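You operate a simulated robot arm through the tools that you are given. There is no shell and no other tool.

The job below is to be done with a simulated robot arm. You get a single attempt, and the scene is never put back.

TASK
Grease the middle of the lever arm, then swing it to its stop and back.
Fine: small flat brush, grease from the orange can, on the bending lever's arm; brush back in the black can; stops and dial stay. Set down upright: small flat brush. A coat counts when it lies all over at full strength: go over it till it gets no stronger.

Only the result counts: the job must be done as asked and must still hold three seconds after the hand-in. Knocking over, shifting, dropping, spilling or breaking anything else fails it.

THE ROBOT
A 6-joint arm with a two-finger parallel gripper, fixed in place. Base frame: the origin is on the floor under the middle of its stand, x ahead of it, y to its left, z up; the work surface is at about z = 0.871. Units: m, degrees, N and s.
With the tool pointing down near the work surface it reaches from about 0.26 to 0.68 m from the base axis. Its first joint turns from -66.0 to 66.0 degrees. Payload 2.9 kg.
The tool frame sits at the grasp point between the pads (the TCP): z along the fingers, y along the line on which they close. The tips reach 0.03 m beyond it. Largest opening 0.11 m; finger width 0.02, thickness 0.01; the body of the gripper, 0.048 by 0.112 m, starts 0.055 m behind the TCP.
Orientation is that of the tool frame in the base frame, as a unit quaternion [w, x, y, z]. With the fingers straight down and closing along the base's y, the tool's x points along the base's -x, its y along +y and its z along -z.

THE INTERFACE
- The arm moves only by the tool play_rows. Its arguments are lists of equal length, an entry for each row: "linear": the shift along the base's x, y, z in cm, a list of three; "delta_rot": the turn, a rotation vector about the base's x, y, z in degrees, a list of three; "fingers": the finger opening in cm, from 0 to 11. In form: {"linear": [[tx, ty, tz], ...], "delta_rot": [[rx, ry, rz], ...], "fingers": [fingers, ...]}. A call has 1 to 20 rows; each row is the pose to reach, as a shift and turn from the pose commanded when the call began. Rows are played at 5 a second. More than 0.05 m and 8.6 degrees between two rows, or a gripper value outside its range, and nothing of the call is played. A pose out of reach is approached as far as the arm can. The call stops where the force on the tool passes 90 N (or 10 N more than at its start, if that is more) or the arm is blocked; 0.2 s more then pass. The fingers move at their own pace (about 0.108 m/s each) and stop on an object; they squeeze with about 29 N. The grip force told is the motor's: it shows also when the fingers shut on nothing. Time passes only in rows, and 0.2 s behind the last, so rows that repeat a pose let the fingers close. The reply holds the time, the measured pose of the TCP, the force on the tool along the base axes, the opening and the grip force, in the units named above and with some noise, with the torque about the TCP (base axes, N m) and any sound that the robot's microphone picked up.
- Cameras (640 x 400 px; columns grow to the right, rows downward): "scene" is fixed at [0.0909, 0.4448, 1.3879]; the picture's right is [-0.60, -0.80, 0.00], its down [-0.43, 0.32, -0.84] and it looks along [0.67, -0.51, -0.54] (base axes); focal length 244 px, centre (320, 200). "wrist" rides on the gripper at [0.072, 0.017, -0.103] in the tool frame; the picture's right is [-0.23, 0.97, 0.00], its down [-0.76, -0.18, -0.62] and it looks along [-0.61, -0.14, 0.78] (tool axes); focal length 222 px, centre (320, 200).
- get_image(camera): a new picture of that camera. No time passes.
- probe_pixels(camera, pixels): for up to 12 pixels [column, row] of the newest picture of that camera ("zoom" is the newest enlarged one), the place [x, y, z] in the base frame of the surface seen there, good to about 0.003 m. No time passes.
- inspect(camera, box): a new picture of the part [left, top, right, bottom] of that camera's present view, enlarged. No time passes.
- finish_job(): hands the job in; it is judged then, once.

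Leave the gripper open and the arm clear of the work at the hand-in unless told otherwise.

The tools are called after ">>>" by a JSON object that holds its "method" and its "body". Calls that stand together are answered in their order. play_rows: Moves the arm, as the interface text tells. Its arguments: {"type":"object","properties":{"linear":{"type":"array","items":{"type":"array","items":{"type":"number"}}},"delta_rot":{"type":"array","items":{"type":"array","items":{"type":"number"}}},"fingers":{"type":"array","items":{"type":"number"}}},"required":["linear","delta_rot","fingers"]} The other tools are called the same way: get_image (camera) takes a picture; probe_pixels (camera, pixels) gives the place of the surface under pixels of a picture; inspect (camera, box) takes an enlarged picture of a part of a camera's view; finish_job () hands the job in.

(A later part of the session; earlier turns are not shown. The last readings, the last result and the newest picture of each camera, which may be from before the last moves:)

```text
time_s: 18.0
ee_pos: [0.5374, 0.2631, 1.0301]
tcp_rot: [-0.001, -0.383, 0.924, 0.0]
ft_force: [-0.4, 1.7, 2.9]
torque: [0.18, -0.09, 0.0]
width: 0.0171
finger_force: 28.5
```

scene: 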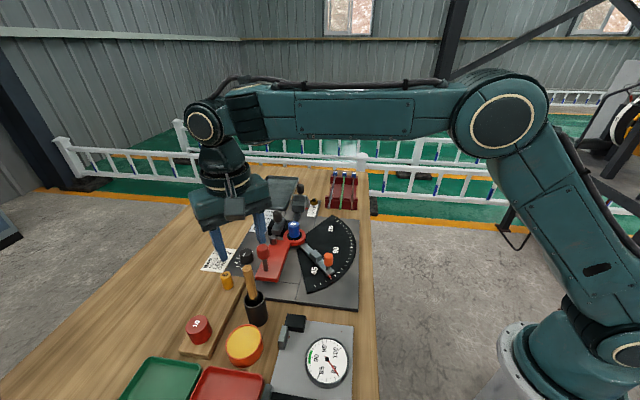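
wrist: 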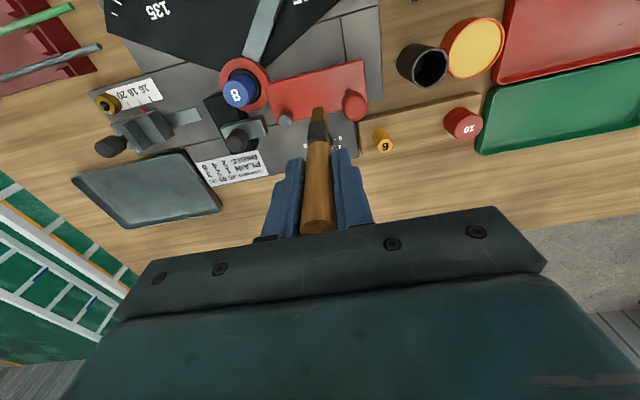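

The contact is light now at 2.9 N. I'll stroke outward and back along the plate's centre line, then look at the deposit.

>>> {"method": "play_rows", "body": {"linear": [[-0.5, 0.5, -0.02], [-1.0, 1.0, -0.02], [-1.5, 1.5, -0.02], [-1.0, 1.0, -0.02], [-0.5, 0.5, -0.02], [0, 0, -0.02], [0.5, -0.5, -0.02], [1.0, -1.0, -0.02], [1.6, -1.6, -0.02], [1.0, -1.0, -0.02], [0.5, -0.5, -0.02], [0, 0, -0.02]], "delta_rot": [[0, 0, 0], [0, 0, 0], [0, 0, 0], [0, 0, 0], [0, 0, 0], [0, 0, 0], [0, 0, 0], [0, 0, 0], [0, 0, 0], [0, 0, 0], [0, 0, 0], [0, 0, 0]], "fingers": [0, 0, 0, 0, 0, 0, 0, 0, 0, 0, 0, 0]}}

>>> {"method": "inspect", "body": {"camera": "scene", "box": [250, 210, 310, 280]}}

>>> {"method": "inspect", "body": {"camera": "wrist", "box": [215, 40, 385, 180]}}

```text
time_s: 20.6
ee_pos: [0.5373, 0.2644, 1.0294]
tcp_rot: [0.0, -0.382, 0.924, 0.0]
ft_force: [0.1, 0.6, -0.5]
torque: [-0.01, 0.02, 0.0]
width: 0.0174
finger_force: 28.7
```

```text
5.71 times, centred on (280, 245) of scene
```

zoom: 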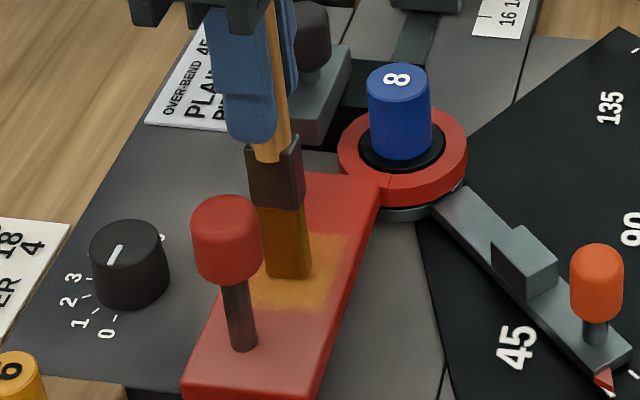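

```text
2.86 times, centred on (300, 110) of wrist
```

zoom: 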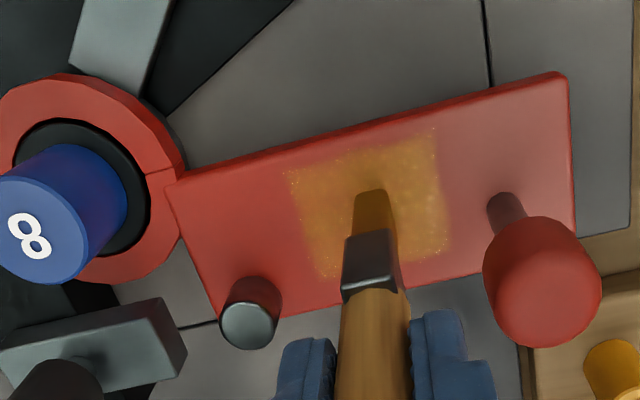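

The deposit shows as a yellow patch across the plate, still faint. I'll probe its corners to learn the target area.

>>> {"method": "probe_pixels", "body": {"camera": "zoom", "pixels": [[290, 172], [433, 132], [320, 276], [448, 253], [172, 187], [562, 80], [497, 205], [362, 150], [310, 225], [440, 190], [215, 312], [340, 140]]}}

>>> {"method": "inspect", "body": {"camera": "wrist", "box": [290, 70, 390, 140]}}

```text
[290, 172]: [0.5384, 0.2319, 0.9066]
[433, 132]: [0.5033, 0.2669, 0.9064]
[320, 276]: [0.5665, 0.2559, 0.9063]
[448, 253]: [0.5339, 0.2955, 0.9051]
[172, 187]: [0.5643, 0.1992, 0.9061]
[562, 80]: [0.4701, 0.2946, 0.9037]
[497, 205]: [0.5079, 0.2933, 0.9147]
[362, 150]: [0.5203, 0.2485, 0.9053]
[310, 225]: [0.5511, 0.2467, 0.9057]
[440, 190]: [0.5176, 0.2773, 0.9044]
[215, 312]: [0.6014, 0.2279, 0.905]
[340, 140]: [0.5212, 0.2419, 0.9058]
```

```text
5.71 times, centred on (340, 105) of wrist
```

zoom: 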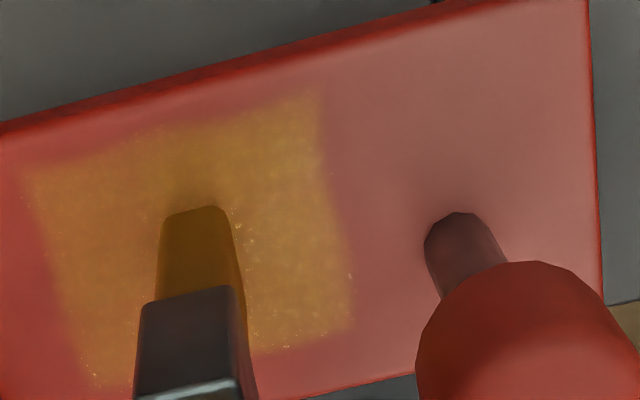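

The patch covers about 0.07–0.122 m from the pivot, nearly the full plate width, but is still faint. I'll lift over to the near-side lane, press about 1 mm lower, and stroke the full length.

>>> {"method": "play_rows", "body": {"linear": [[-0.4, -0.4, 0.4], [-0.85, -0.85, 0.4], [-0.85, -0.85, -0.1], [-1.63, -0.07, -0.1], [-2.41, 0.71, -0.1], [-1.63, -0.07, -0.1], [-0.85, -0.85, -0.1], [-0.04, -1.66, -0.1], [0.78, -2.48, -0.1], [-0.04, -1.66, -0.1], [-0.85, -0.85, -0.1], [-1.63, -0.07, -0.1], [-2.41, 0.71, -0.1], [-1.63, -0.07, -0.1], [-0.85, -0.85, -0.1]], "delta_rot": [[0, 0, 0], [0, 0, 0], [0, 0, 0], [0, 0, 0], [0, 0, 0], [0, 0, 0], [0, 0, 0], [0, 0, 0], [0, 0, 0], [0, 0, 0], [0, 0, 0], [0, 0, 0], [0, 0, 0], [0, 0, 0], [0, 0, 0]], "fingers": [0, 0, 0, 0, 0, 0, 0, 0, 0, 0, 0, 0, 0, 0, 0]}}

>>> {"method": "inspect", "body": {"camera": "scene", "box": [250, 210, 310, 280]}}

>>> {"method": "inspect", "body": {"camera": "wrist", "box": [215, 40, 385, 180]}}

```text
time_s: 23.8
ee_pos: [0.53, 0.2547, 1.0292]
tcp_rot: [0.0, -0.383, 0.924, 0.0]
ft_force: [-2.6, 3.5, 11.3]
torque: [0.43, 0.34, -0.02]
width: 0.0173
finger_force: 28.6
```

```text
5.71 times, centred on (280, 245) of scene
```

zoom: 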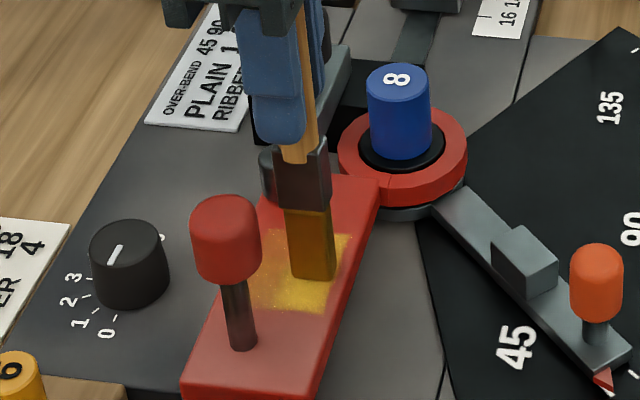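

```text
2.86 times, centred on (300, 110) of wrist
```

zoom: 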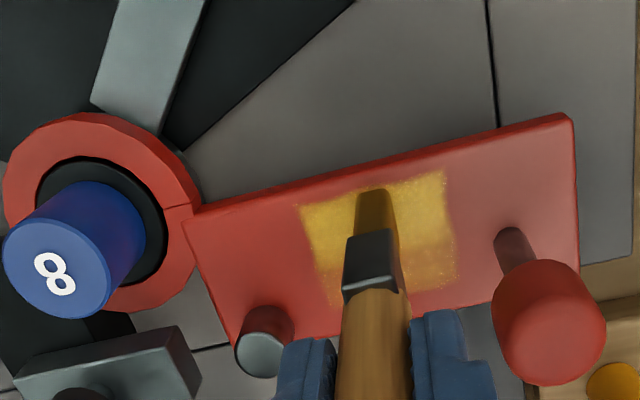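

The near half of the patch is much stronger, and its edges show a fixed target area. I'll lift over to the far-side lane and stroke there, keeping clear of the knob.

>>> {"method": "play_rows", "body": {"linear": [[0.2, 0.2, 0.5], [1.0, 1.0, 0.5], [1.7, 1.7, 0.5], [1.7, 1.7, 0.0], [0.99, 2.41, 0.0], [0.29, 3.11, 0.0], [0.99, 2.41, 0.0], [1.7, 1.7, 0.0], [2.51, 0.89, 0.0], [3.33, 0.07, 0.0], [2.51, 0.89, 0.0], [1.7, 1.7, 0.0], [0.99, 2.41, 0.0], [0.29, 3.11, 0.0], [0.99, 2.41, 0.0], [1.7, 1.7, 0.0], [2.51, 0.89, 0.0], [3.33, 0.07, 0.0], [2.51, 0.89, 0.0], [1.7, 1.7, 0.0]], "delta_rot": [[0, 0, 0], [0, 0, 0], [0, 0, 0], [0, 0, 0], [0, 0, 0], [0, 0, 0], [0, 0, 0], [0, 0, 0], [0, 0, 0], [0, 0, 0], [0, 0, 0], [0, 0, 0], [0, 0, 0], [0, 0, 0], [0, 0, 0], [0, 0, 0], [0, 0, 0], [0, 0, 0], [0, 0, 0], [0, 0, 0]], "fingers": [0, 0, 0, 0, 0, 0, 0, 0, 0, 0, 0, 0, 0, 0, 0, 0, 0, 0, 0, 0]}}

>>> {"method": "inspect", "body": {"camera": "scene", "box": [250, 210, 310, 280]}}

>>> {"method": "inspect", "body": {"camera": "wrist", "box": [215, 40, 385, 180]}}

```text
time_s: 28.0
ee_pos: [0.5468, 0.2715, 1.0291]
tcp_rot: [0.001, -0.382, 0.924, 0.0]
ft_force: [3.0, -5.2, 14.0]
torque: [-0.58, -0.29, 0.01]
width: 0.0174
finger_force: 29.0
```

```text
5.71 times, centred on (280, 245) of scene
```

zoom: 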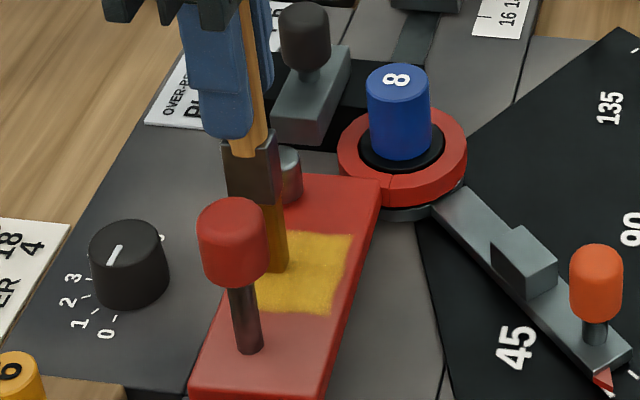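

```text
2.86 times, centred on (300, 110) of wrist
```

zoom: 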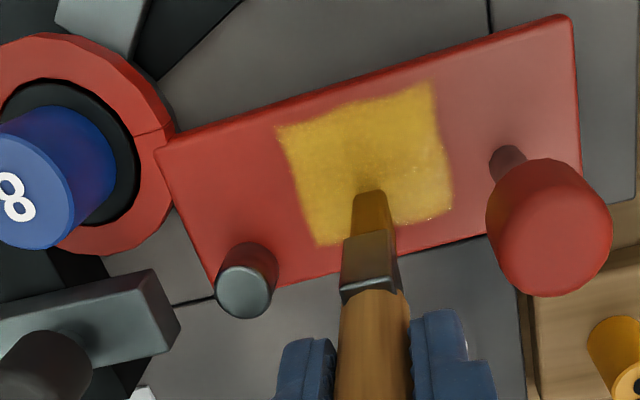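

The coat is now strong nearly all over. I'll go over the centre and near lanes again, pressing slightly less, and compare.

>>> {"method": "play_rows", "body": {"linear": [[0, 0, 0.5], [-0.85, -0.85, 0.5], [-0.85, -0.85, 0.02], [-1.56, -0.14, 0.02], [-2.26, 0.56, 0.02], [-1.56, -0.14, 0.02], [-0.85, -0.85, 0.02], [-0.04, -1.66, 0.02], [0.78, -2.48, 0.02], [-0.04, -1.66, 0.02], [-0.85, -0.85, 0.5], [-1.9, -1.9, 0.5], [-1.9, -1.9, 0.02], [-2.68, -1.12, 0.02], [-3.46, -0.34, 0.02], [-2.68, -1.12, 0.02], [-1.9, -1.9, 0.02], [-1.09, -2.71, 0.02], [-0.27, -3.53, 0.02], [-1.9, -1.9, 0.02]], "delta_rot": [[0, 0, 0], [0, 0, 0], [0, 0, 0], [0, 0, 0], [0, 0, 0], [0, 0, 0], [0, 0, 0], [0, 0, 0], [0, 0, 0], [0, 0, 0], [0, 0, 0], [0, 0, 0], [0, 0, 0], [0, 0, 0], [0, 0, 0], [0, 0, 0], [0, 0, 0], [0, 0, 0], [0, 0, 0], [0, 0, 0]], "fingers": [0, 0, 0, 0, 0, 0, 0, 0, 0, 0, 0, 0, 0, 0, 0, 0, 0, 0, 0, 0]}}

>>> {"method": "inspect", "body": {"camera": "scene", "box": [250, 210, 310, 280]}}

>>> {"method": "inspect", "body": {"camera": "wrist", "box": [215, 40, 385, 180]}}

```text
time_s: 32.2
ee_pos: [0.5269, 0.252, 1.0299]
tcp_rot: [0.001, -0.383, 0.924, 0.0]
ft_force: [0.8, -0.3, 3.3]
torque: [-0.15, -0.13, 0.04]
width: 0.0173
finger_force: 29.1
```

```text
5.71 times, centred on (280, 245) of scene
```

zoom: 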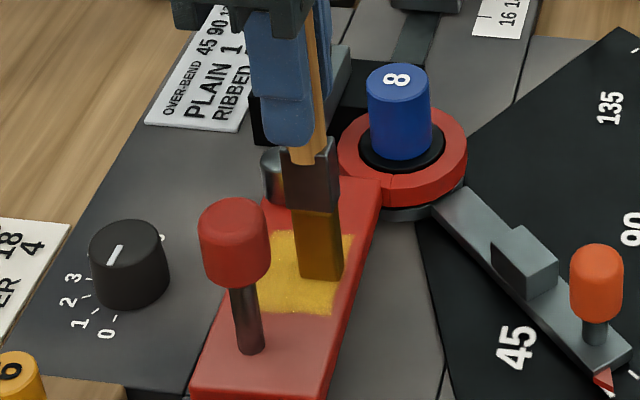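

```text
2.86 times, centred on (300, 110) of wrist
```

zoom: 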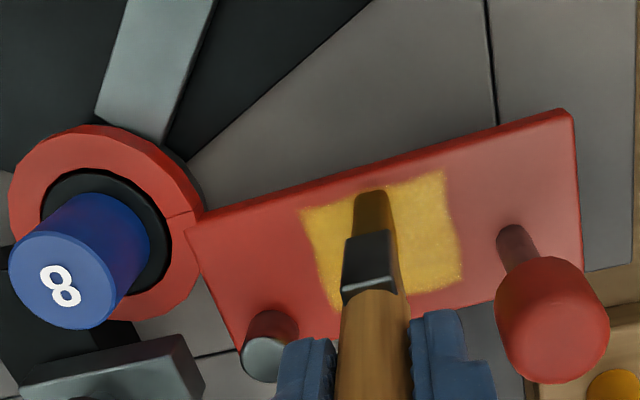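

To judge evenness, I'll lift 4 cm and pull back off the patch.

>>> {"method": "play_rows", "body": {"linear": [[0, 0, 1], [0, 0, 4], [1.5, 1.5, 5], [4, 4, 5.5], [4, 4, 5.5]], "delta_rot": [[0, 0, 0], [0, 0, 0], [0, 0, 0], [0, 0, 0], [0, 0, 0]], "fingers": [0, 0, 0, 0, 0]}}

>>> {"method": "inspect", "body": {"camera": "wrist", "box": [240, 20, 380, 120]}}

>>> {"method": "inspect", "body": {"camera": "scene", "box": [250, 230, 310, 270]}}

```text
time_s: 33.4
ee_pos: [0.5687, 0.2922, 1.0833]
tcp_rot: [-0.001, -0.382, 0.924, 0.0]
ft_force: [0.5, -0.8, 0.7]
torque: [-0.01, 0.01, 0.05]
width: 0.0174
finger_force: 28.8
```

```text
4.00 times, centred on (310, 70) of wrist
```

zoom: 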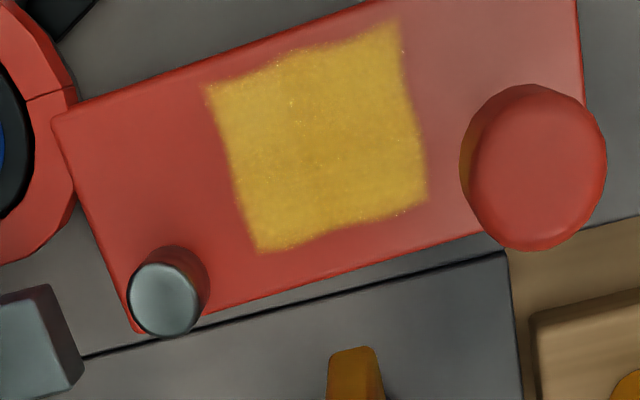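

```text
10.00 times, centred on (280, 250) of scene
```

zoom: 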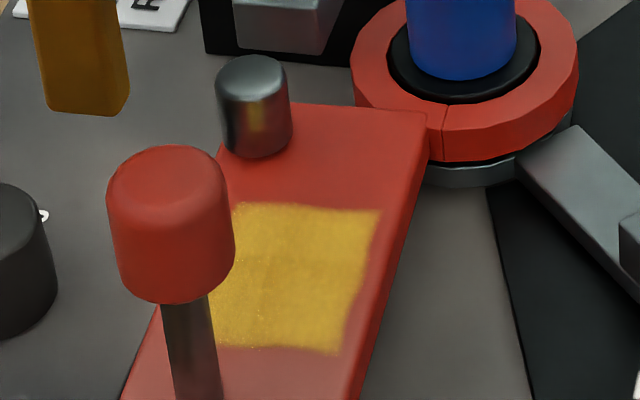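

The patch is uniformly yellow so far. I'll probe where it lies now, since the lever crept slightly, before another full pass.

>>> {"method": "probe_pixels", "body": {"camera": "zoom", "pixels": [[240, 206], [378, 212], [340, 350], [220, 342], [425, 115], [300, 105], [300, 280], [350, 395], [172, 165], [172, 230], [190, 380], [255, 70]]}}

>>> {"method": "inspect", "body": {"camera": "scene", "box": [220, 210, 360, 310]}}

```text
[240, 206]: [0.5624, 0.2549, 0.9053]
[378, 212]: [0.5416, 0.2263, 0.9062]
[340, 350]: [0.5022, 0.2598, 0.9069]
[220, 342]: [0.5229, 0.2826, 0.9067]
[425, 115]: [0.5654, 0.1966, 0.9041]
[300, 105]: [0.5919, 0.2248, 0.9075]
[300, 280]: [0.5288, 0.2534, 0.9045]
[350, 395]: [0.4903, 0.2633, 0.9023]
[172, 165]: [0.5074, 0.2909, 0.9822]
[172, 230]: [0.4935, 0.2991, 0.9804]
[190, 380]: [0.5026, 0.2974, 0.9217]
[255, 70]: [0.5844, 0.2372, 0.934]
```

```text
4.00 times, centred on (290, 260) of scene
```

zoom: 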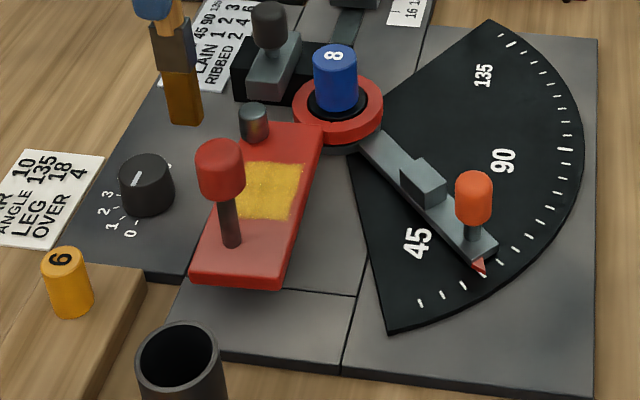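

The lever has crept about 2° toward the stop under brush friction, which I'll put right at the end. Now another full pass over the patch at its present place, starting with the two far lanes.

>>> {"method": "play_rows", "body": {"linear": [[-2.6, -2.54, -3], [-2.6, -2.54, -5.0], [-2.6, -2.54, -5.52], [-3.4, -1.8, -5.52], [-4.23, -1.07, -5.52], [-3.15, -2.05, -5.52], [-2.05, -3.03, -5.52], [-0.97, -4.01, -5.52], [-2.05, -3.03, -5.52], [-3.15, -2.05, -5.52], [-4.23, -1.07, -5.52], [-4.23, -1.07, -5.0], [-4.83, -1.74, -5.0], [-4.83, -1.74, -5.52], [-3.75, -2.72, -5.52], [-2.65, -3.7, -5.52], [-1.57, -4.68, -5.52], [-2.65, -3.7, -5.52], [-3.75, -2.72, -5.52], [-4.83, -1.74, -5.52]], "delta_rot": [[0, 0, 0], [0, 0, 0], [0, 0, 0], [0, 0, 0], [0, 0, 0], [0, 0, 0], [0, 0, 0], [0, 0, 0], [0, 0, 0], [0, 0, 0], [0, 0, 0], [0, 0, 0], [0, 0, 0], [0, 0, 0], [0, 0, 0], [0, 0, 0], [0, 0, 0], [0, 0, 0], [0, 0, 0], [0, 0, 0]], "fingers": [0, 0, 0, 0, 0, 0, 0, 0, 0, 0, 0, 0, 0, 0, 0, 0, 0, 0, 0, 0]}}

>>> {"method": "inspect", "body": {"camera": "scene", "box": [250, 230, 310, 270]}}

>>> {"method": "inspect", "body": {"camera": "wrist", "box": [215, 40, 385, 180]}}

```text
time_s: 37.6
ee_pos: [0.5179, 0.2757, 1.0312]
tcp_rot: [-0.001, -0.383, 0.924, -0.001]
ft_force: [0.3, -0.4, -0.8]
torque: [0.01, -0.01, 0.0]
width: 0.0173
finger_force: 28.6
```

```text
10.00 times, centred on (280, 250) of scene
```

zoom: 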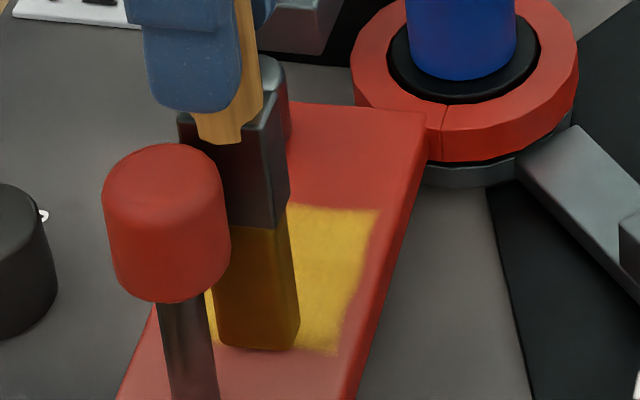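

```text
2.86 times, centred on (300, 110) of wrist
```

zoom: 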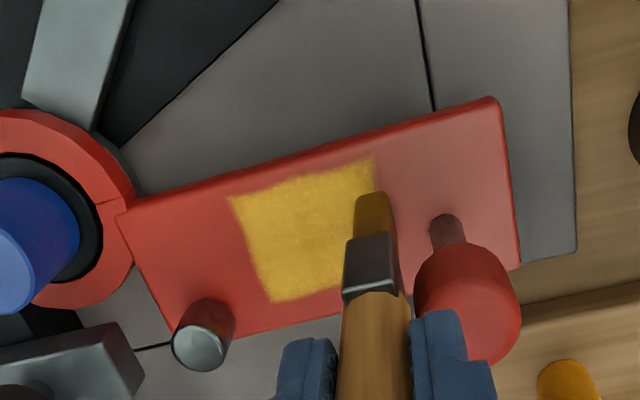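

The reading shows no contact now, so the brush has slid up a hair. I'll lower about 1 mm and read the force before going on.

>>> {"method": "play_rows", "body": {"linear": [[0.2, -0.2, -0.1], [0.2, -0.2, -0.1], [0.2, -0.2, -0.1]], "delta_rot": [[0, 0, 0], [0, 0, 0], [0, 0, 0]], "fingers": [0, 0, 0]}}

```text
time_s: 38.4
ee_pos: [0.5216, 0.2739, 1.0297]
tcp_rot: [0.001, -0.383, 0.924, 0.0]
ft_force: [-0.5, 0.5, 3.7]
torque: [0.13, 0.06, 0.02]
width: 0.0176
finger_force: 29.1
```

At 3.7 N the contact is light and good. I'll continue over the centre and near lanes at this height.

>>> {"method": "play_rows", "body": {"linear": [[0.97, -0.85, -0.02], [2.0, -1.8, -0.02], [3.06, -2.74, -0.02], [2.0, -1.8, -0.02], [0.9, -0.78, -0.02], [-0.2, 0.2, -0.02], [-0.5, -0.13, 0.4], [-0.8, -0.47, 0.4], [-0.8, -0.47, -0.02], [0.29, -1.45, -0.02], [1.37, -2.43, -0.02], [2.46, -3.41, -0.02], [2.46, -3.41, 0.4], [1.92, -4.01, 0.4], [1.92, -4.01, -0.02], [0.83, -3.03, -0.02], [-0.25, -2.05, -0.02], [-1.34, -1.07, -0.02], [-0.25, -2.05, -0.02], [0.83, -3.03, -0.02]], "delta_rot": [[0, 0, 0], [0, 0, 0], [0, 0, 0], [0, 0, 0], [0, 0, 0], [0, 0, 0], [0, 0, 0], [0, 0, 0], [0, 0, 0], [0, 0, 0], [0, 0, 0], [0, 0, 0], [0, 0, 0], [0, 0, 0], [0, 0, 0], [0, 0, 0], [0, 0, 0], [0, 0, 0], [0, 0, 0], [0, 0, 0]], "fingers": [0, 0, 0, 0, 0, 0, 0, 0, 0, 0, 0, 0, 0, 0, 0, 0, 0, 0, 0, 0]}}

>>> {"method": "inspect", "body": {"camera": "scene", "box": [250, 230, 310, 270]}}

>>> {"method": "inspect", "body": {"camera": "wrist", "box": [215, 40, 385, 180]}}

```text
time_s: 42.6
ee_pos: [0.528, 0.2435, 1.0285]
tcp_rot: [0.001, -0.384, 0.923, -0.001]
ft_force: [-6.3, 5.3, 23.0]
torque: [0.69, 0.68, -0.02]
width: 0.0176
finger_force: 29.1
```

```text
10.00 times, centred on (280, 250) of scene
```

zoom: 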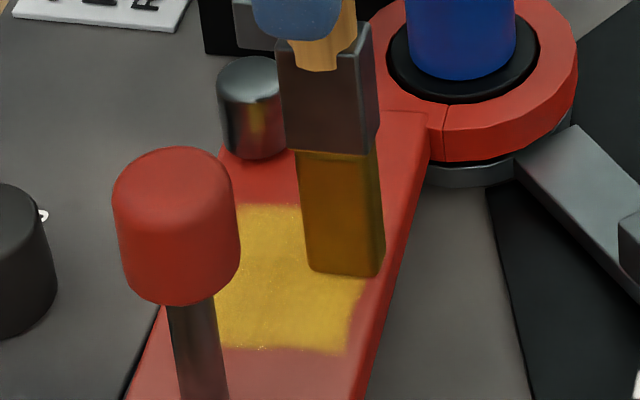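

```text
2.86 times, centred on (300, 110) of wrist
```

zoom: 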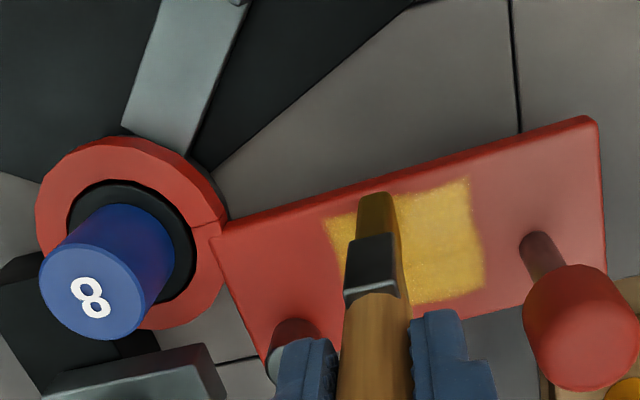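

That push was stiff at 23 N. I'll lift and go back to the same viewing pose as before to compare the coat's strength.

>>> {"method": "play_rows", "body": {"linear": [[0, 0, 2], [0, 0, 5], [1.9, 2.5, 5.64], [3.8, 4.97, 5.64], [3.8, 4.97, 5.64]], "delta_rot": [[0, 0, 0], [0, 0, 0], [0, 0, 0], [0, 0, 0], [0, 0, 0]], "fingers": [0, 0, 0, 0, 0]}}

>>> {"method": "inspect", "body": {"camera": "wrist", "box": [240, 20, 380, 120]}}

>>> {"method": "inspect", "body": {"camera": "scene", "box": [250, 230, 310, 270]}}

```text
time_s: 43.8
ee_pos: [0.5671, 0.2933, 1.0836]
tcp_rot: [-0.001, -0.383, 0.924, 0.0]
ft_force: [0.1, 0.2, -0.4]
torque: [0.0, 0.02, -0.02]
width: 0.0175
finger_force: 28.9
```

```text
4.00 times, centred on (310, 70) of wrist
```

zoom: 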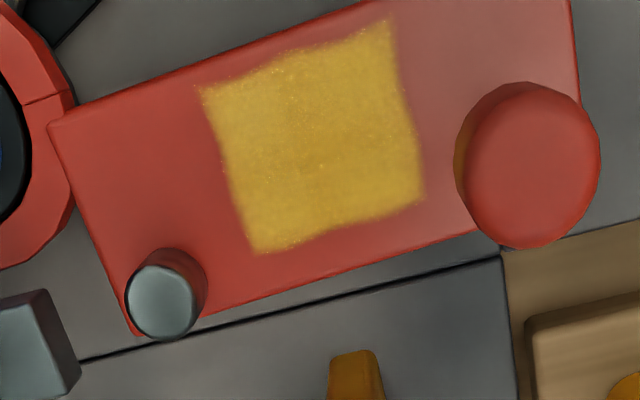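

```text
10.00 times, centred on (280, 250) of scene
```

zoom: 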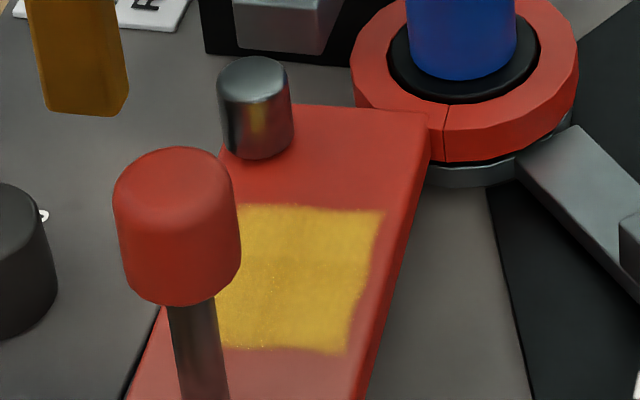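

The coat looks the same as before the pass, so it may be saturated, or the brush may be running dry. I'll take a closer look, then re-dip and make another pass to be sure.

>>> {"method": "inspect", "body": {"camera": "wrist", "box": [280, 20, 340, 90]}}

>>> {"method": "inspect", "body": {"camera": "scene", "box": [268, 248, 292, 264]}}

```text
5.71 times, centred on (310, 55) of wrist
```

zoom: 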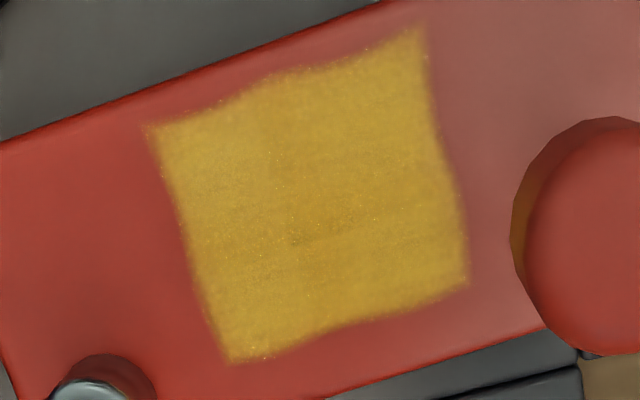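

```text
16.00 times, centred on (280, 256) of scene
```

zoom: 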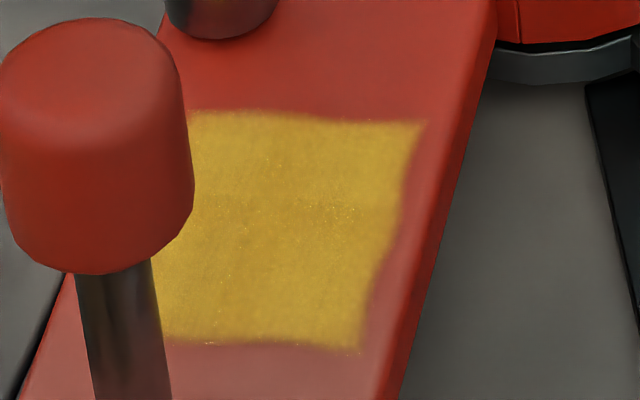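

There are faint weaker streaks in the middle. I'll go back to the orange can for fresh grease, dipping gently to just touch its surface (TCP z about 1.0147).

>>> {"method": "play_rows", "body": {"linear": [[0, 0, 4], [0, 0, 5.6], [-3.7, 2.44, 5.6], [-7.4, 4.88, 5.6], [-11.1, 7.32, 5.6], [-14.8, 9.76, 5.6], [-18.47, 12.2, 5.6], [-18.47, 12.2, 2.0], [-18.47, 12.2, -2.0], [-18.47, 12.2, -5.5], [-18.47, 12.2, -6.6], [-18.47, 12.2, -6.9], [-18.47, 12.2, -6.94], [-18.47, 12.2, -6.94]], "delta_rot": [[0, 0, 0], [0, 0, 0], [0, 0, 0], [0, 0, 0], [0, 0, 0], [0, 0, 0], [0, 0, 0], [0, 0, 0], [0, 0, 0], [0, 0, 0], [0, 0, 0], [0, 0, 0], [0, 0, 0], [0, 0, 0]], "fingers": [0, 0, 0, 0, 0, 0, 0, 0, 0, 0, 0, 0, 0, 0]}}

>>> {"method": "inspect", "body": {"camera": "scene", "box": [200, 250, 300, 370]}}

```text
time_s: 46.8
ee_pos: [0.3837, 0.4157, 1.0155]
tcp_rot: [-0.001, -0.383, 0.924, 0.0]
ft_force: [0.2, 0.3, -0.7]
torque: [0.01, 0.03, 0.03]
width: 0.0174
finger_force: 29.2
out of reach, approached as far as the arm can: row 1, 2
```

```text
3.33 times, centred on (250, 310) of scene
```

zoom: 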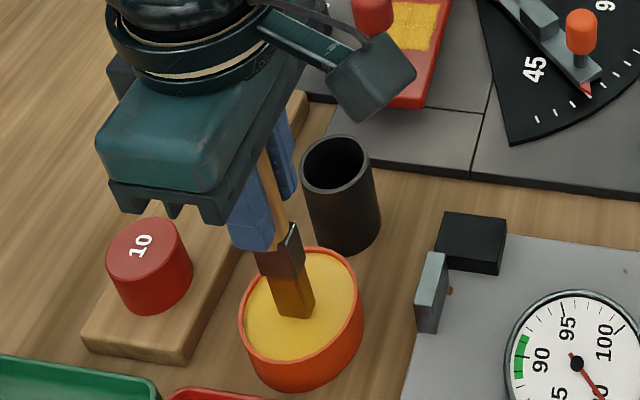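

There's no contact yet at this height. I'll lower another 1.5 mm and read.

>>> {"method": "play_rows", "body": {"linear": [[0, 0, -0.1], [0, 0, -0.15], [0, 0, -0.15], [0, 0, -0.15]], "delta_rot": [[0, 0, 0], [0, 0, 0], [0, 0, 0], [0, 0, 0]], "fingers": [0, 0, 0, 0]}}

```text
time_s: 47.8
ee_pos: [0.3819, 0.4151, 1.0147]
tcp_rot: [0.0, -0.382, 0.924, 0.0]
ft_force: [1.7, 0.3, 4.6]
torque: [0.09, -0.22, 0.01]
width: 0.0174
finger_force: 29.1
```

There is gentle contact with the grease at 4.6 N. Now I lift and carry the brush back over the lever at a safe height, then look.

>>> {"method": "play_rows", "body": {"linear": [[0, 0, 0.5], [0, 0, 2], [0, 0, 5], [0, 0, 8.5], [0, 0, 12], [3.0, -3.1, 12.5], [6.0, -6.2, 12.5], [9.0, -9.3, 12.5], [12.0, -12.4, 12.5], [15.0, -15.5, 12.5], [15.0, -15.5, 12.5]], "delta_rot": [[0, 0, 0], [0, 0, 0], [0, 0, 0], [0, 0, 0], [0, 0, 0], [0, 0, 0], [0, 0, 0], [0, 0, 0], [0, 0, 0], [0, 0, 0], [0, 0, 0]], "fingers": [0, 0, 0, 0, 0, 0, 0, 0, 0, 0, 0]}}

>>> {"method": "inspect", "body": {"camera": "wrist", "box": [215, 40, 385, 180]}}

>>> {"method": "inspect", "body": {"camera": "scene", "box": [220, 180, 360, 310]}}

```text
time_s: 50.2
ee_pos: [0.5309, 0.2591, 1.1376]
tcp_rot: [0.0, -0.382, 0.924, -0.001]
ft_force: [0.7, 0.5, -0.8]
torque: [0.0, -0.02, -0.01]
width: 0.0174
finger_force: 28.9
```

```text
2.86 times, centred on (300, 110) of wrist
```

zoom: 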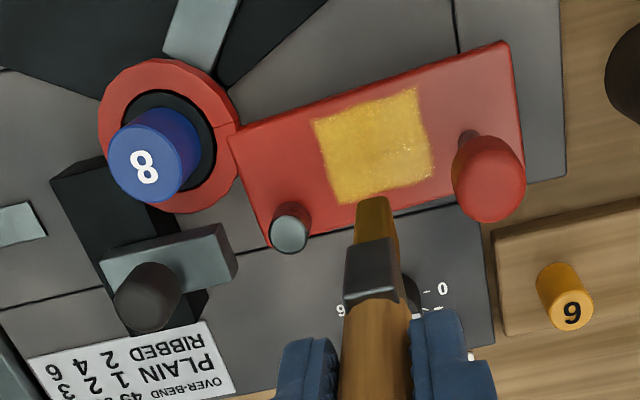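

```text
3.08 times, centred on (290, 245) of scene
```

zoom: 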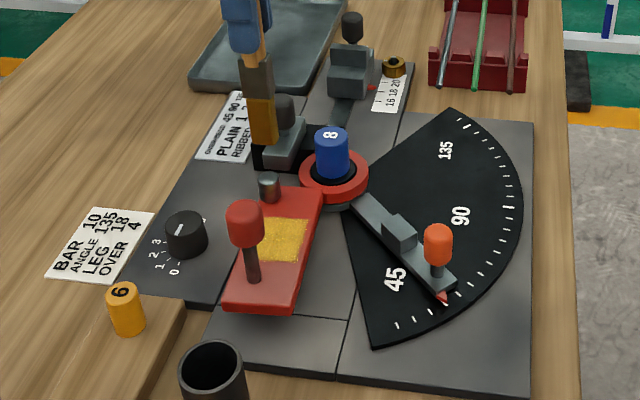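

I'll probe the patch corners from this zoom, for its present location.

>>> {"method": "inspect", "body": {"camera": "wrist", "box": [270, 50, 370, 130]}}

```text
5.00 times, centred on (320, 90) of wrist
```

zoom: 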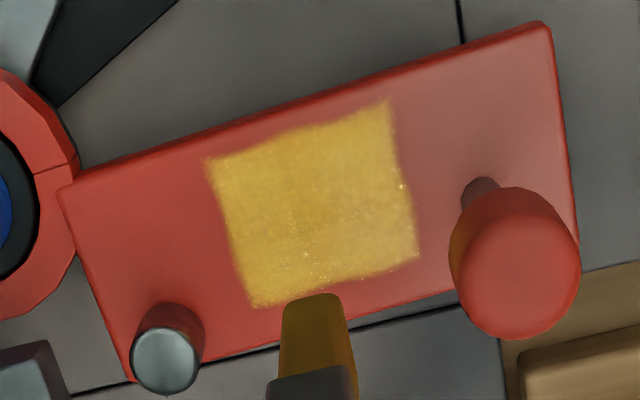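

>>> {"method": "probe_pixels", "body": {"camera": "zoom", "pixels": [[212, 165], [385, 105], [414, 250], [258, 303], [310, 200], [68, 190], [540, 30], [300, 128], [325, 285], [400, 180], [235, 240], [480, 190]]}}

```text
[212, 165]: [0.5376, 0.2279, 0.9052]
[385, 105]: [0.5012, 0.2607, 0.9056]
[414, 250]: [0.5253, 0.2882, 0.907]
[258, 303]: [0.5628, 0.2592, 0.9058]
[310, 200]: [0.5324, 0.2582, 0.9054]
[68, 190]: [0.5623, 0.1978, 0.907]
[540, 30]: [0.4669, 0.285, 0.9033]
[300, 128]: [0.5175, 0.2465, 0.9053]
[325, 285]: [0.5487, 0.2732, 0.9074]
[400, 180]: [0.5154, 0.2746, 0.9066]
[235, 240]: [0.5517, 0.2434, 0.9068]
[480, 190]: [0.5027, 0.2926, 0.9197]
```

The brush is freshly loaded, and the patch centre is at (0.532, 0.259) with its axis at about 139°. I'll make another full pass, starting with the two far lanes.

>>> {"method": "play_rows", "body": {"linear": [[0.74, 0.99, -4], [0.74, 0.99, -8], [0.74, 0.99, -10.6], [0.74, 0.99, -11.18], [-0.14, 1.73, -11.18], [-1.02, 2.47, -11.18], [0.15, 1.48, -11.18], [1.33, 0.5, -11.18], [2.5, -0.49, -11.18], [1.33, 0.5, -11.18], [0.15, 1.48, -11.18], [-1.02, 2.47, -11.18], [-1.02, 2.47, -10.7], [-1.6, 1.78, -10.7], [-1.6, 1.78, -11.18], [-0.43, 0.79, -11.18], [0.75, -0.2, -11.18], [1.92, -1.18, -11.18], [0.75, -0.2, -11.18], [-0.43, 0.79, -11.18]], "delta_rot": [[0, 0, 0], [0, 0, 0], [0, 0, 0], [0, 0, 0], [0, 0, 0], [0, 0, 0], [0, 0, 0], [0, 0, 0], [0, 0, 0], [0, 0, 0], [0, 0, 0], [0, 0, 0], [0, 0, 0], [0, 0, 0], [0, 0, 0], [0, 0, 0], [0, 0, 0], [0, 0, 0], [0, 0, 0], [0, 0, 0]], "fingers": [0, 0, 0, 0, 0, 0, 0, 0, 0, 0, 0, 0, 0, 0, 0, 0, 0, 0, 0, 0]}}

>>> {"method": "inspect", "body": {"camera": "wrist", "box": [215, 40, 385, 180]}}

>>> {"method": "inspect", "body": {"camera": "scene", "box": [250, 230, 310, 270]}}

```text
time_s: 54.4
ee_pos: [0.5286, 0.2667, 1.0272]
tcp_rot: [0.0, -0.381, 0.925, 0.0]
ft_force: [4.1, -6.6, 21.0]
torque: [-0.72, -0.49, 0.01]
width: 0.0173
finger_force: 28.1
```

```text
2.86 times, centred on (300, 110) of wrist
```

zoom: 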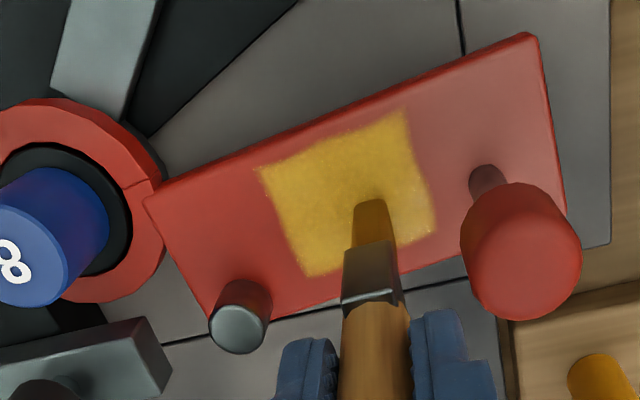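

```text
10.00 times, centred on (280, 250) of scene
```

zoom: 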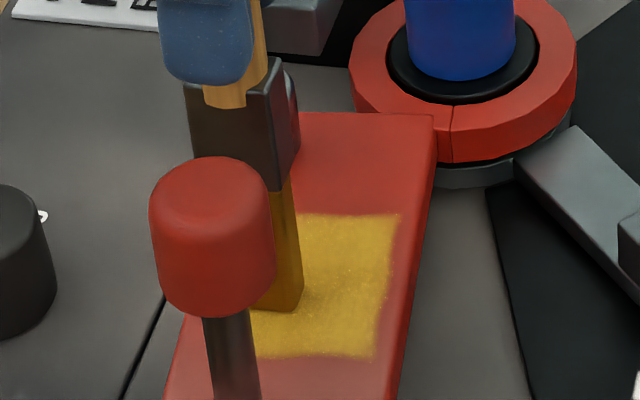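

The lever crept a few more degrees under the stroke. I'll lift slightly and probe the patch's new place before the near lanes.

>>> {"method": "play_rows", "body": {"linear": [[0, 0, 1], [0.8, 0.8, 3], [1.6, 1.6, 5], [1.6, 1.6, 5]], "delta_rot": [[0, 0, 0], [0, 0, 0], [0, 0, 0], [0, 0, 0]], "fingers": [0, 0, 0, 0]}}

>>> {"method": "inspect", "body": {"camera": "wrist", "box": [260, 40, 360, 120]}}

```text
time_s: 55.4
ee_pos: [0.5452, 0.2834, 1.0751]
tcp_rot: [-0.001, -0.383, 0.924, 0.0]
ft_force: [0.3, -0.6, 0.5]
torque: [0.0, 0.01, 0.03]
width: 0.0171
finger_force: 28.8
```

```text
5.00 times, centred on (310, 80) of wrist
```

zoom: 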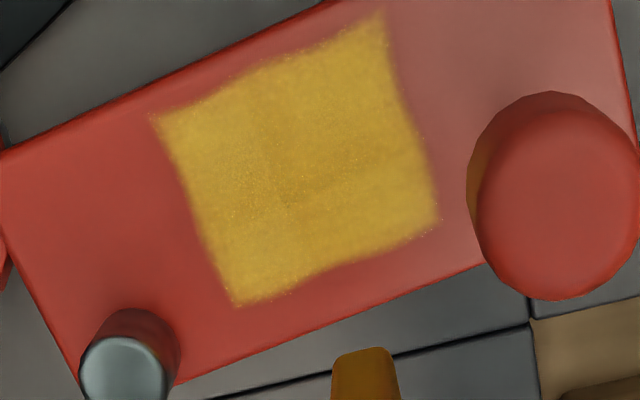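

>>> {"method": "probe_pixels", "body": {"camera": "zoom", "pixels": [[158, 122], [380, 18], [434, 225], [238, 302], [290, 160], [10, 155], [280, 235], [250, 160], [330, 140], [385, 140], [300, 220], [260, 200]]}}

```text
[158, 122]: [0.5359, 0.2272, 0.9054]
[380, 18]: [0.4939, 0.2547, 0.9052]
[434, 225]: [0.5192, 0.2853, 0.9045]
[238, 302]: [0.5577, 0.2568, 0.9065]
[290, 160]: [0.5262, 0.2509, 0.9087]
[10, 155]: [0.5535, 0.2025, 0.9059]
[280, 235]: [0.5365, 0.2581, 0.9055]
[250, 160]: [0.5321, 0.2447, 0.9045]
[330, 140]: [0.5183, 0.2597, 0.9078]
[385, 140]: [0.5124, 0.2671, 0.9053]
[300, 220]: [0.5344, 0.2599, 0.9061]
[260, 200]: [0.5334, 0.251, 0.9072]
```

The patch centre is now at (0.527, 0.256) with its axis at 144°. I'll stroke the near and centre lanes along that axis.

>>> {"method": "play_rows", "body": {"linear": [[-2.0, -1.6, -2], [-3.0, -1.7, -4], [-3.79, -1.73, -4.5], [-3.79, -1.73, -5.0], [-2.6, -2.59, -5.0], [-1.42, -3.45, -5.0], [-0.23, -4.31, -5.0], [-0.23, -4.31, -4.5], [-0.75, -5.04, -4.5], [-0.75, -5.04, -5.0], [-1.94, -4.18, -5.0], [-3.12, -3.32, -5.0], [-4.31, -2.46, -5.0], [-3.12, -3.32, -5.0], [-1.94, -4.18, -5.0], [-0.75, -5.04, -5.0], [-0.75, -5.04, -4.5], [0.25, -3.67, -4.5], [0.25, -3.67, -5.0], [-0.94, -2.81, -5.0]], "delta_rot": [[0, 0, 0], [0, 0, 0], [0, 0, 0], [0, 0, 0], [0, 0, 0], [0, 0, 0], [0, 0, 0], [0, 0, 0], [0, 0, 0], [0, 0, 0], [0, 0, 0], [0, 0, 0], [0, 0, 0], [0, 0, 0], [0, 0, 0], [0, 0, 0], [0, 0, 0], [0, 0, 0], [0, 0, 0], [0, 0, 0]], "fingers": [0, 0, 0, 0, 0, 0, 0, 0, 0, 0, 0, 0, 0, 0, 0, 0, 0, 0, 0, 0]}}

>>> {"method": "inspect", "body": {"camera": "wrist", "box": [215, 40, 385, 180]}}

>>> {"method": "inspect", "body": {"camera": "scene", "box": [250, 230, 310, 270]}}

```text
time_s: 59.6
ee_pos: [0.5374, 0.2578, 1.0273]
tcp_rot: [0.002, -0.383, 0.924, 0.0]
ft_force: [0.5, -0.2, 4.6]
torque: [-0.1, -0.17, 0.02]
width: 0.0172
finger_force: 28.8
```

```text
2.86 times, centred on (300, 110) of wrist
```

zoom: 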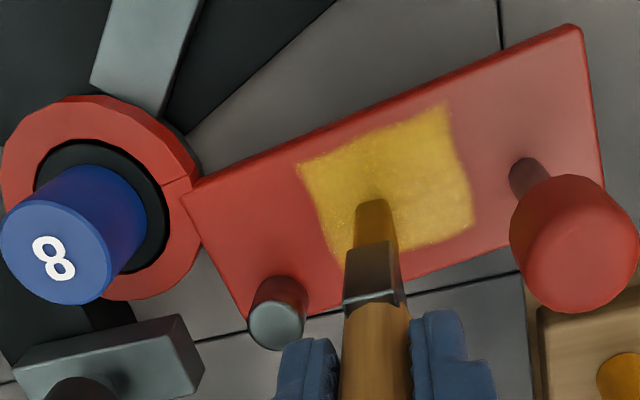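

```text
10.00 times, centred on (280, 250) of scene
```

zoom: 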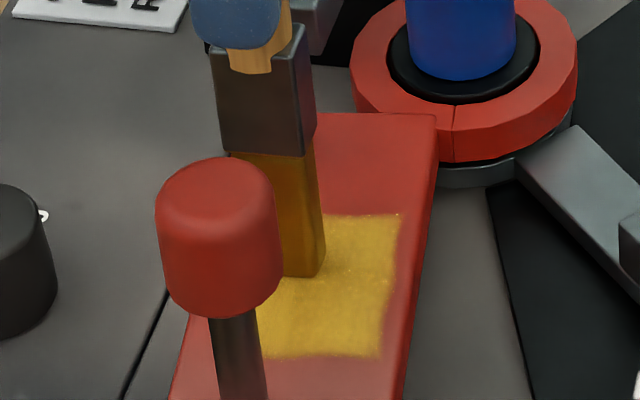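

Contact is light at 4.6 N and the coat is evening out. I'll finish the centre lane and redo the far lane.

>>> {"method": "play_rows", "body": {"linear": [[-1.19, 0.86, 0], [-2.37, 1.72, 0], [-1.19, 0.86, 0], [0, 0, 0], [1.19, -0.86, 0], [0, 0, 0], [-1.19, 0.86, 0], [-2.37, 1.72, 0], [-2.37, 1.72, 0.5], [-1.85, 2.45, 0.5], [-1.85, 2.45, 0], [-0.66, 1.59, 0], [0.52, 0.73, 0], [1.71, -0.13, 0], [0.52, 0.73, 0], [-0.66, 1.59, 0], [-1.85, 2.45, 0], [-0.66, 1.59, 0], [0.52, 0.73, 0], [0.52, 0.73, 1]], "delta_rot": [[0, 0, 0], [0, 0, 0], [0, 0, 0], [0, 0, 0], [0, 0, 0], [0, 0, 0], [0, 0, 0], [0, 0, 0], [0, 0, 0], [0, 0, 0], [0, 0, 0], [0, 0, 0], [0, 0, 0], [0, 0, 0], [0, 0, 0], [0, 0, 0], [0, 0, 0], [0, 0, 0], [0, 0, 0], [0, 0, 0]], "fingers": [0, 0, 0, 0, 0, 0, 0, 0, 0, 0, 0, 0, 0, 0, 0, 0, 0, 0, 0, 0]}}

>>> {"method": "inspect", "body": {"camera": "scene", "box": [250, 230, 310, 270]}}

```text
time_s: 63.8
ee_pos: [0.5402, 0.2636, 1.0349]
tcp_rot: [-0.003, -0.382, 0.924, 0.0]
ft_force: [-0.7, -0.4, -1.0]
torque: [0.02, 0.01, -0.01]
width: 0.0172
finger_force: 29.4
```

```text
10.00 times, centred on (280, 250) of scene
```

zoom: 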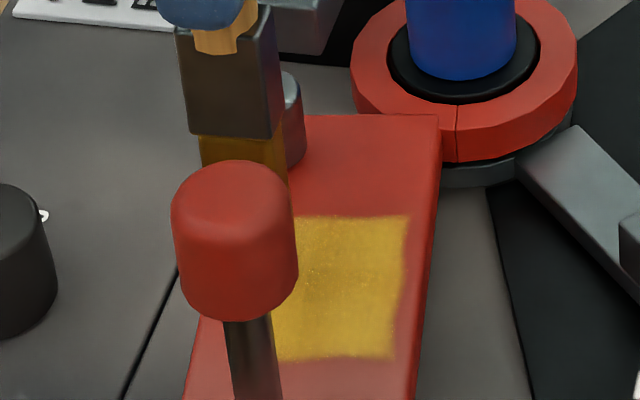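

I'll lift to the earlier viewing pose and compare the patch.

>>> {"method": "play_rows", "body": {"linear": [[0, 0, 2], [0.42, 2.08, 4.0], [0.42, 2.08, 4.0]], "delta_rot": [[0, 0, 0], [0, 0, 0], [0, 0, 0]], "fingers": [0, 0, 0]}}

>>> {"method": "inspect", "body": {"camera": "wrist", "box": [260, 40, 360, 120]}}

>>> {"method": "inspect", "body": {"camera": "wrist", "box": [280, 40, 350, 100]}}

```text
time_s: 64.6
ee_pos: [0.5438, 0.2845, 1.0775]
tcp_rot: [0.001, -0.383, 0.924, 0.0]
ft_force: [2.0, 0.3, -1.1]
torque: [0.0, -0.02, -0.03]
width: 0.0173
finger_force: 29.2
```

```text
5.00 times, centred on (310, 80) of wrist
```

zoom: 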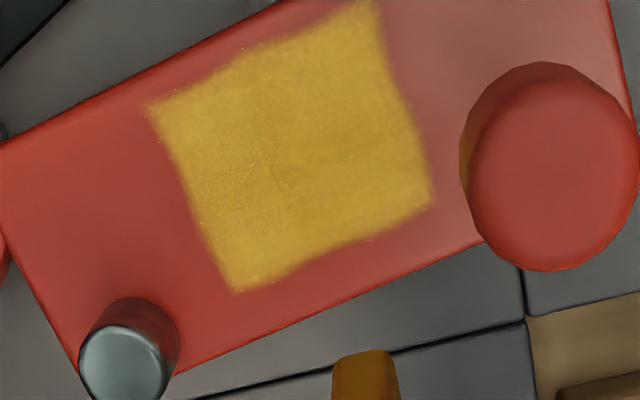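

```text
6.67 times, centred on (315, 70) of wrist
```

zoom: 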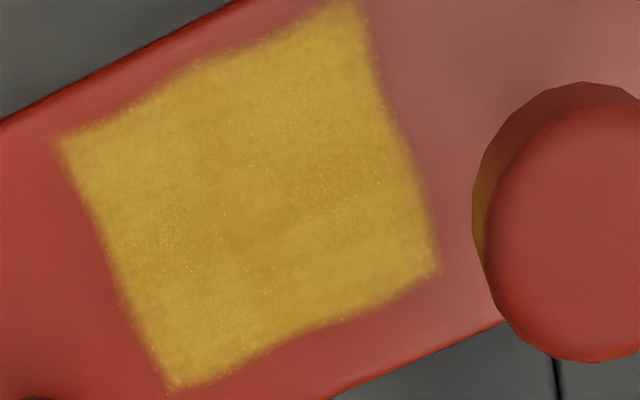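

The patch now looks even and no stronger than before. For certainty I'll do one last light pass, first probing its present corners.

>>> {"method": "probe_pixels", "body": {"camera": "zoom", "pixels": [[68, 145], [355, 12], [430, 265], [178, 382], [250, 195], [485, 318], [10, 120], [330, 395]]}}

```text
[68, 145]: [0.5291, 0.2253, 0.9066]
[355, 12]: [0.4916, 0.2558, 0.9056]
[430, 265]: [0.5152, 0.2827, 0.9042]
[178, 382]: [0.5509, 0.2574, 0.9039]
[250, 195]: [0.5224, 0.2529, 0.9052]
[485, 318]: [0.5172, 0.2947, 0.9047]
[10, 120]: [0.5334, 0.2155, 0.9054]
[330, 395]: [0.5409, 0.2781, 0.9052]
```

The patch centre is at (0.522, 0.2555). Here is the last light pass, two far lanes first, starting from the inner end.

>>> {"method": "play_rows", "body": {"linear": [[0.2, -1.5, -2.5], [0.33, -2.91, -4.5], [0.33, -2.91, -5.03], [-0.78, -2.1, -5.03], [-1.89, -1.3, -5.03], [-2.99, -0.5, -5.03], [-1.89, -1.3, -5.03], [-0.78, -2.1, -5.03], [0.33, -2.91, -5.03], [0.33, -2.91, -4.5], [-0.2, -3.64, -4.5], [-0.2, -3.64, -5.03], [-1.39, -2.78, -5.03], [-2.57, -1.92, -5.03], [-3.76, -1.06, -5.03], [-2.57, -1.92, -5.03], [-1.39, -2.78, -5.03], [-0.2, -3.64, -5.03], [-0.2, -3.64, -4.5], [-0.73, -4.36, -4.5]], "delta_rot": [[0, 0, 0], [0, 0, 0], [0, 0, 0], [0, 0, 0], [0, 0, 0], [0, 0, 0], [0, 0, 0], [0, 0, 0], [0, 0, 0], [0, 0, 0], [0, 0, 0], [0, 0, 0], [0, 0, 0], [0, 0, 0], [0, 0, 0], [0, 0, 0], [0, 0, 0], [0, 0, 0], [0, 0, 0], [0, 0, 0]], "fingers": [0, 0, 0, 0, 0, 0, 0, 0, 0, 0, 0, 0, 0, 0, 0, 0, 0, 0, 0, 0]}}

>>> {"method": "inspect", "body": {"camera": "scene", "box": [250, 230, 310, 270]}}

```text
time_s: 68.8
ee_pos: [0.5374, 0.2407, 1.0318]
tcp_rot: [0.0, -0.383, 0.924, -0.001]
ft_force: [0.3, -0.7, -0.3]
torque: [0.02, -0.01, -0.02]
width: 0.0171
finger_force: 29.0
```

```text
10.00 times, centred on (280, 250) of scene
```

zoom: 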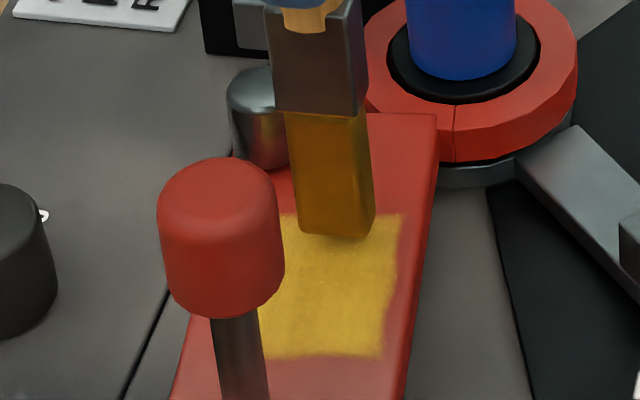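

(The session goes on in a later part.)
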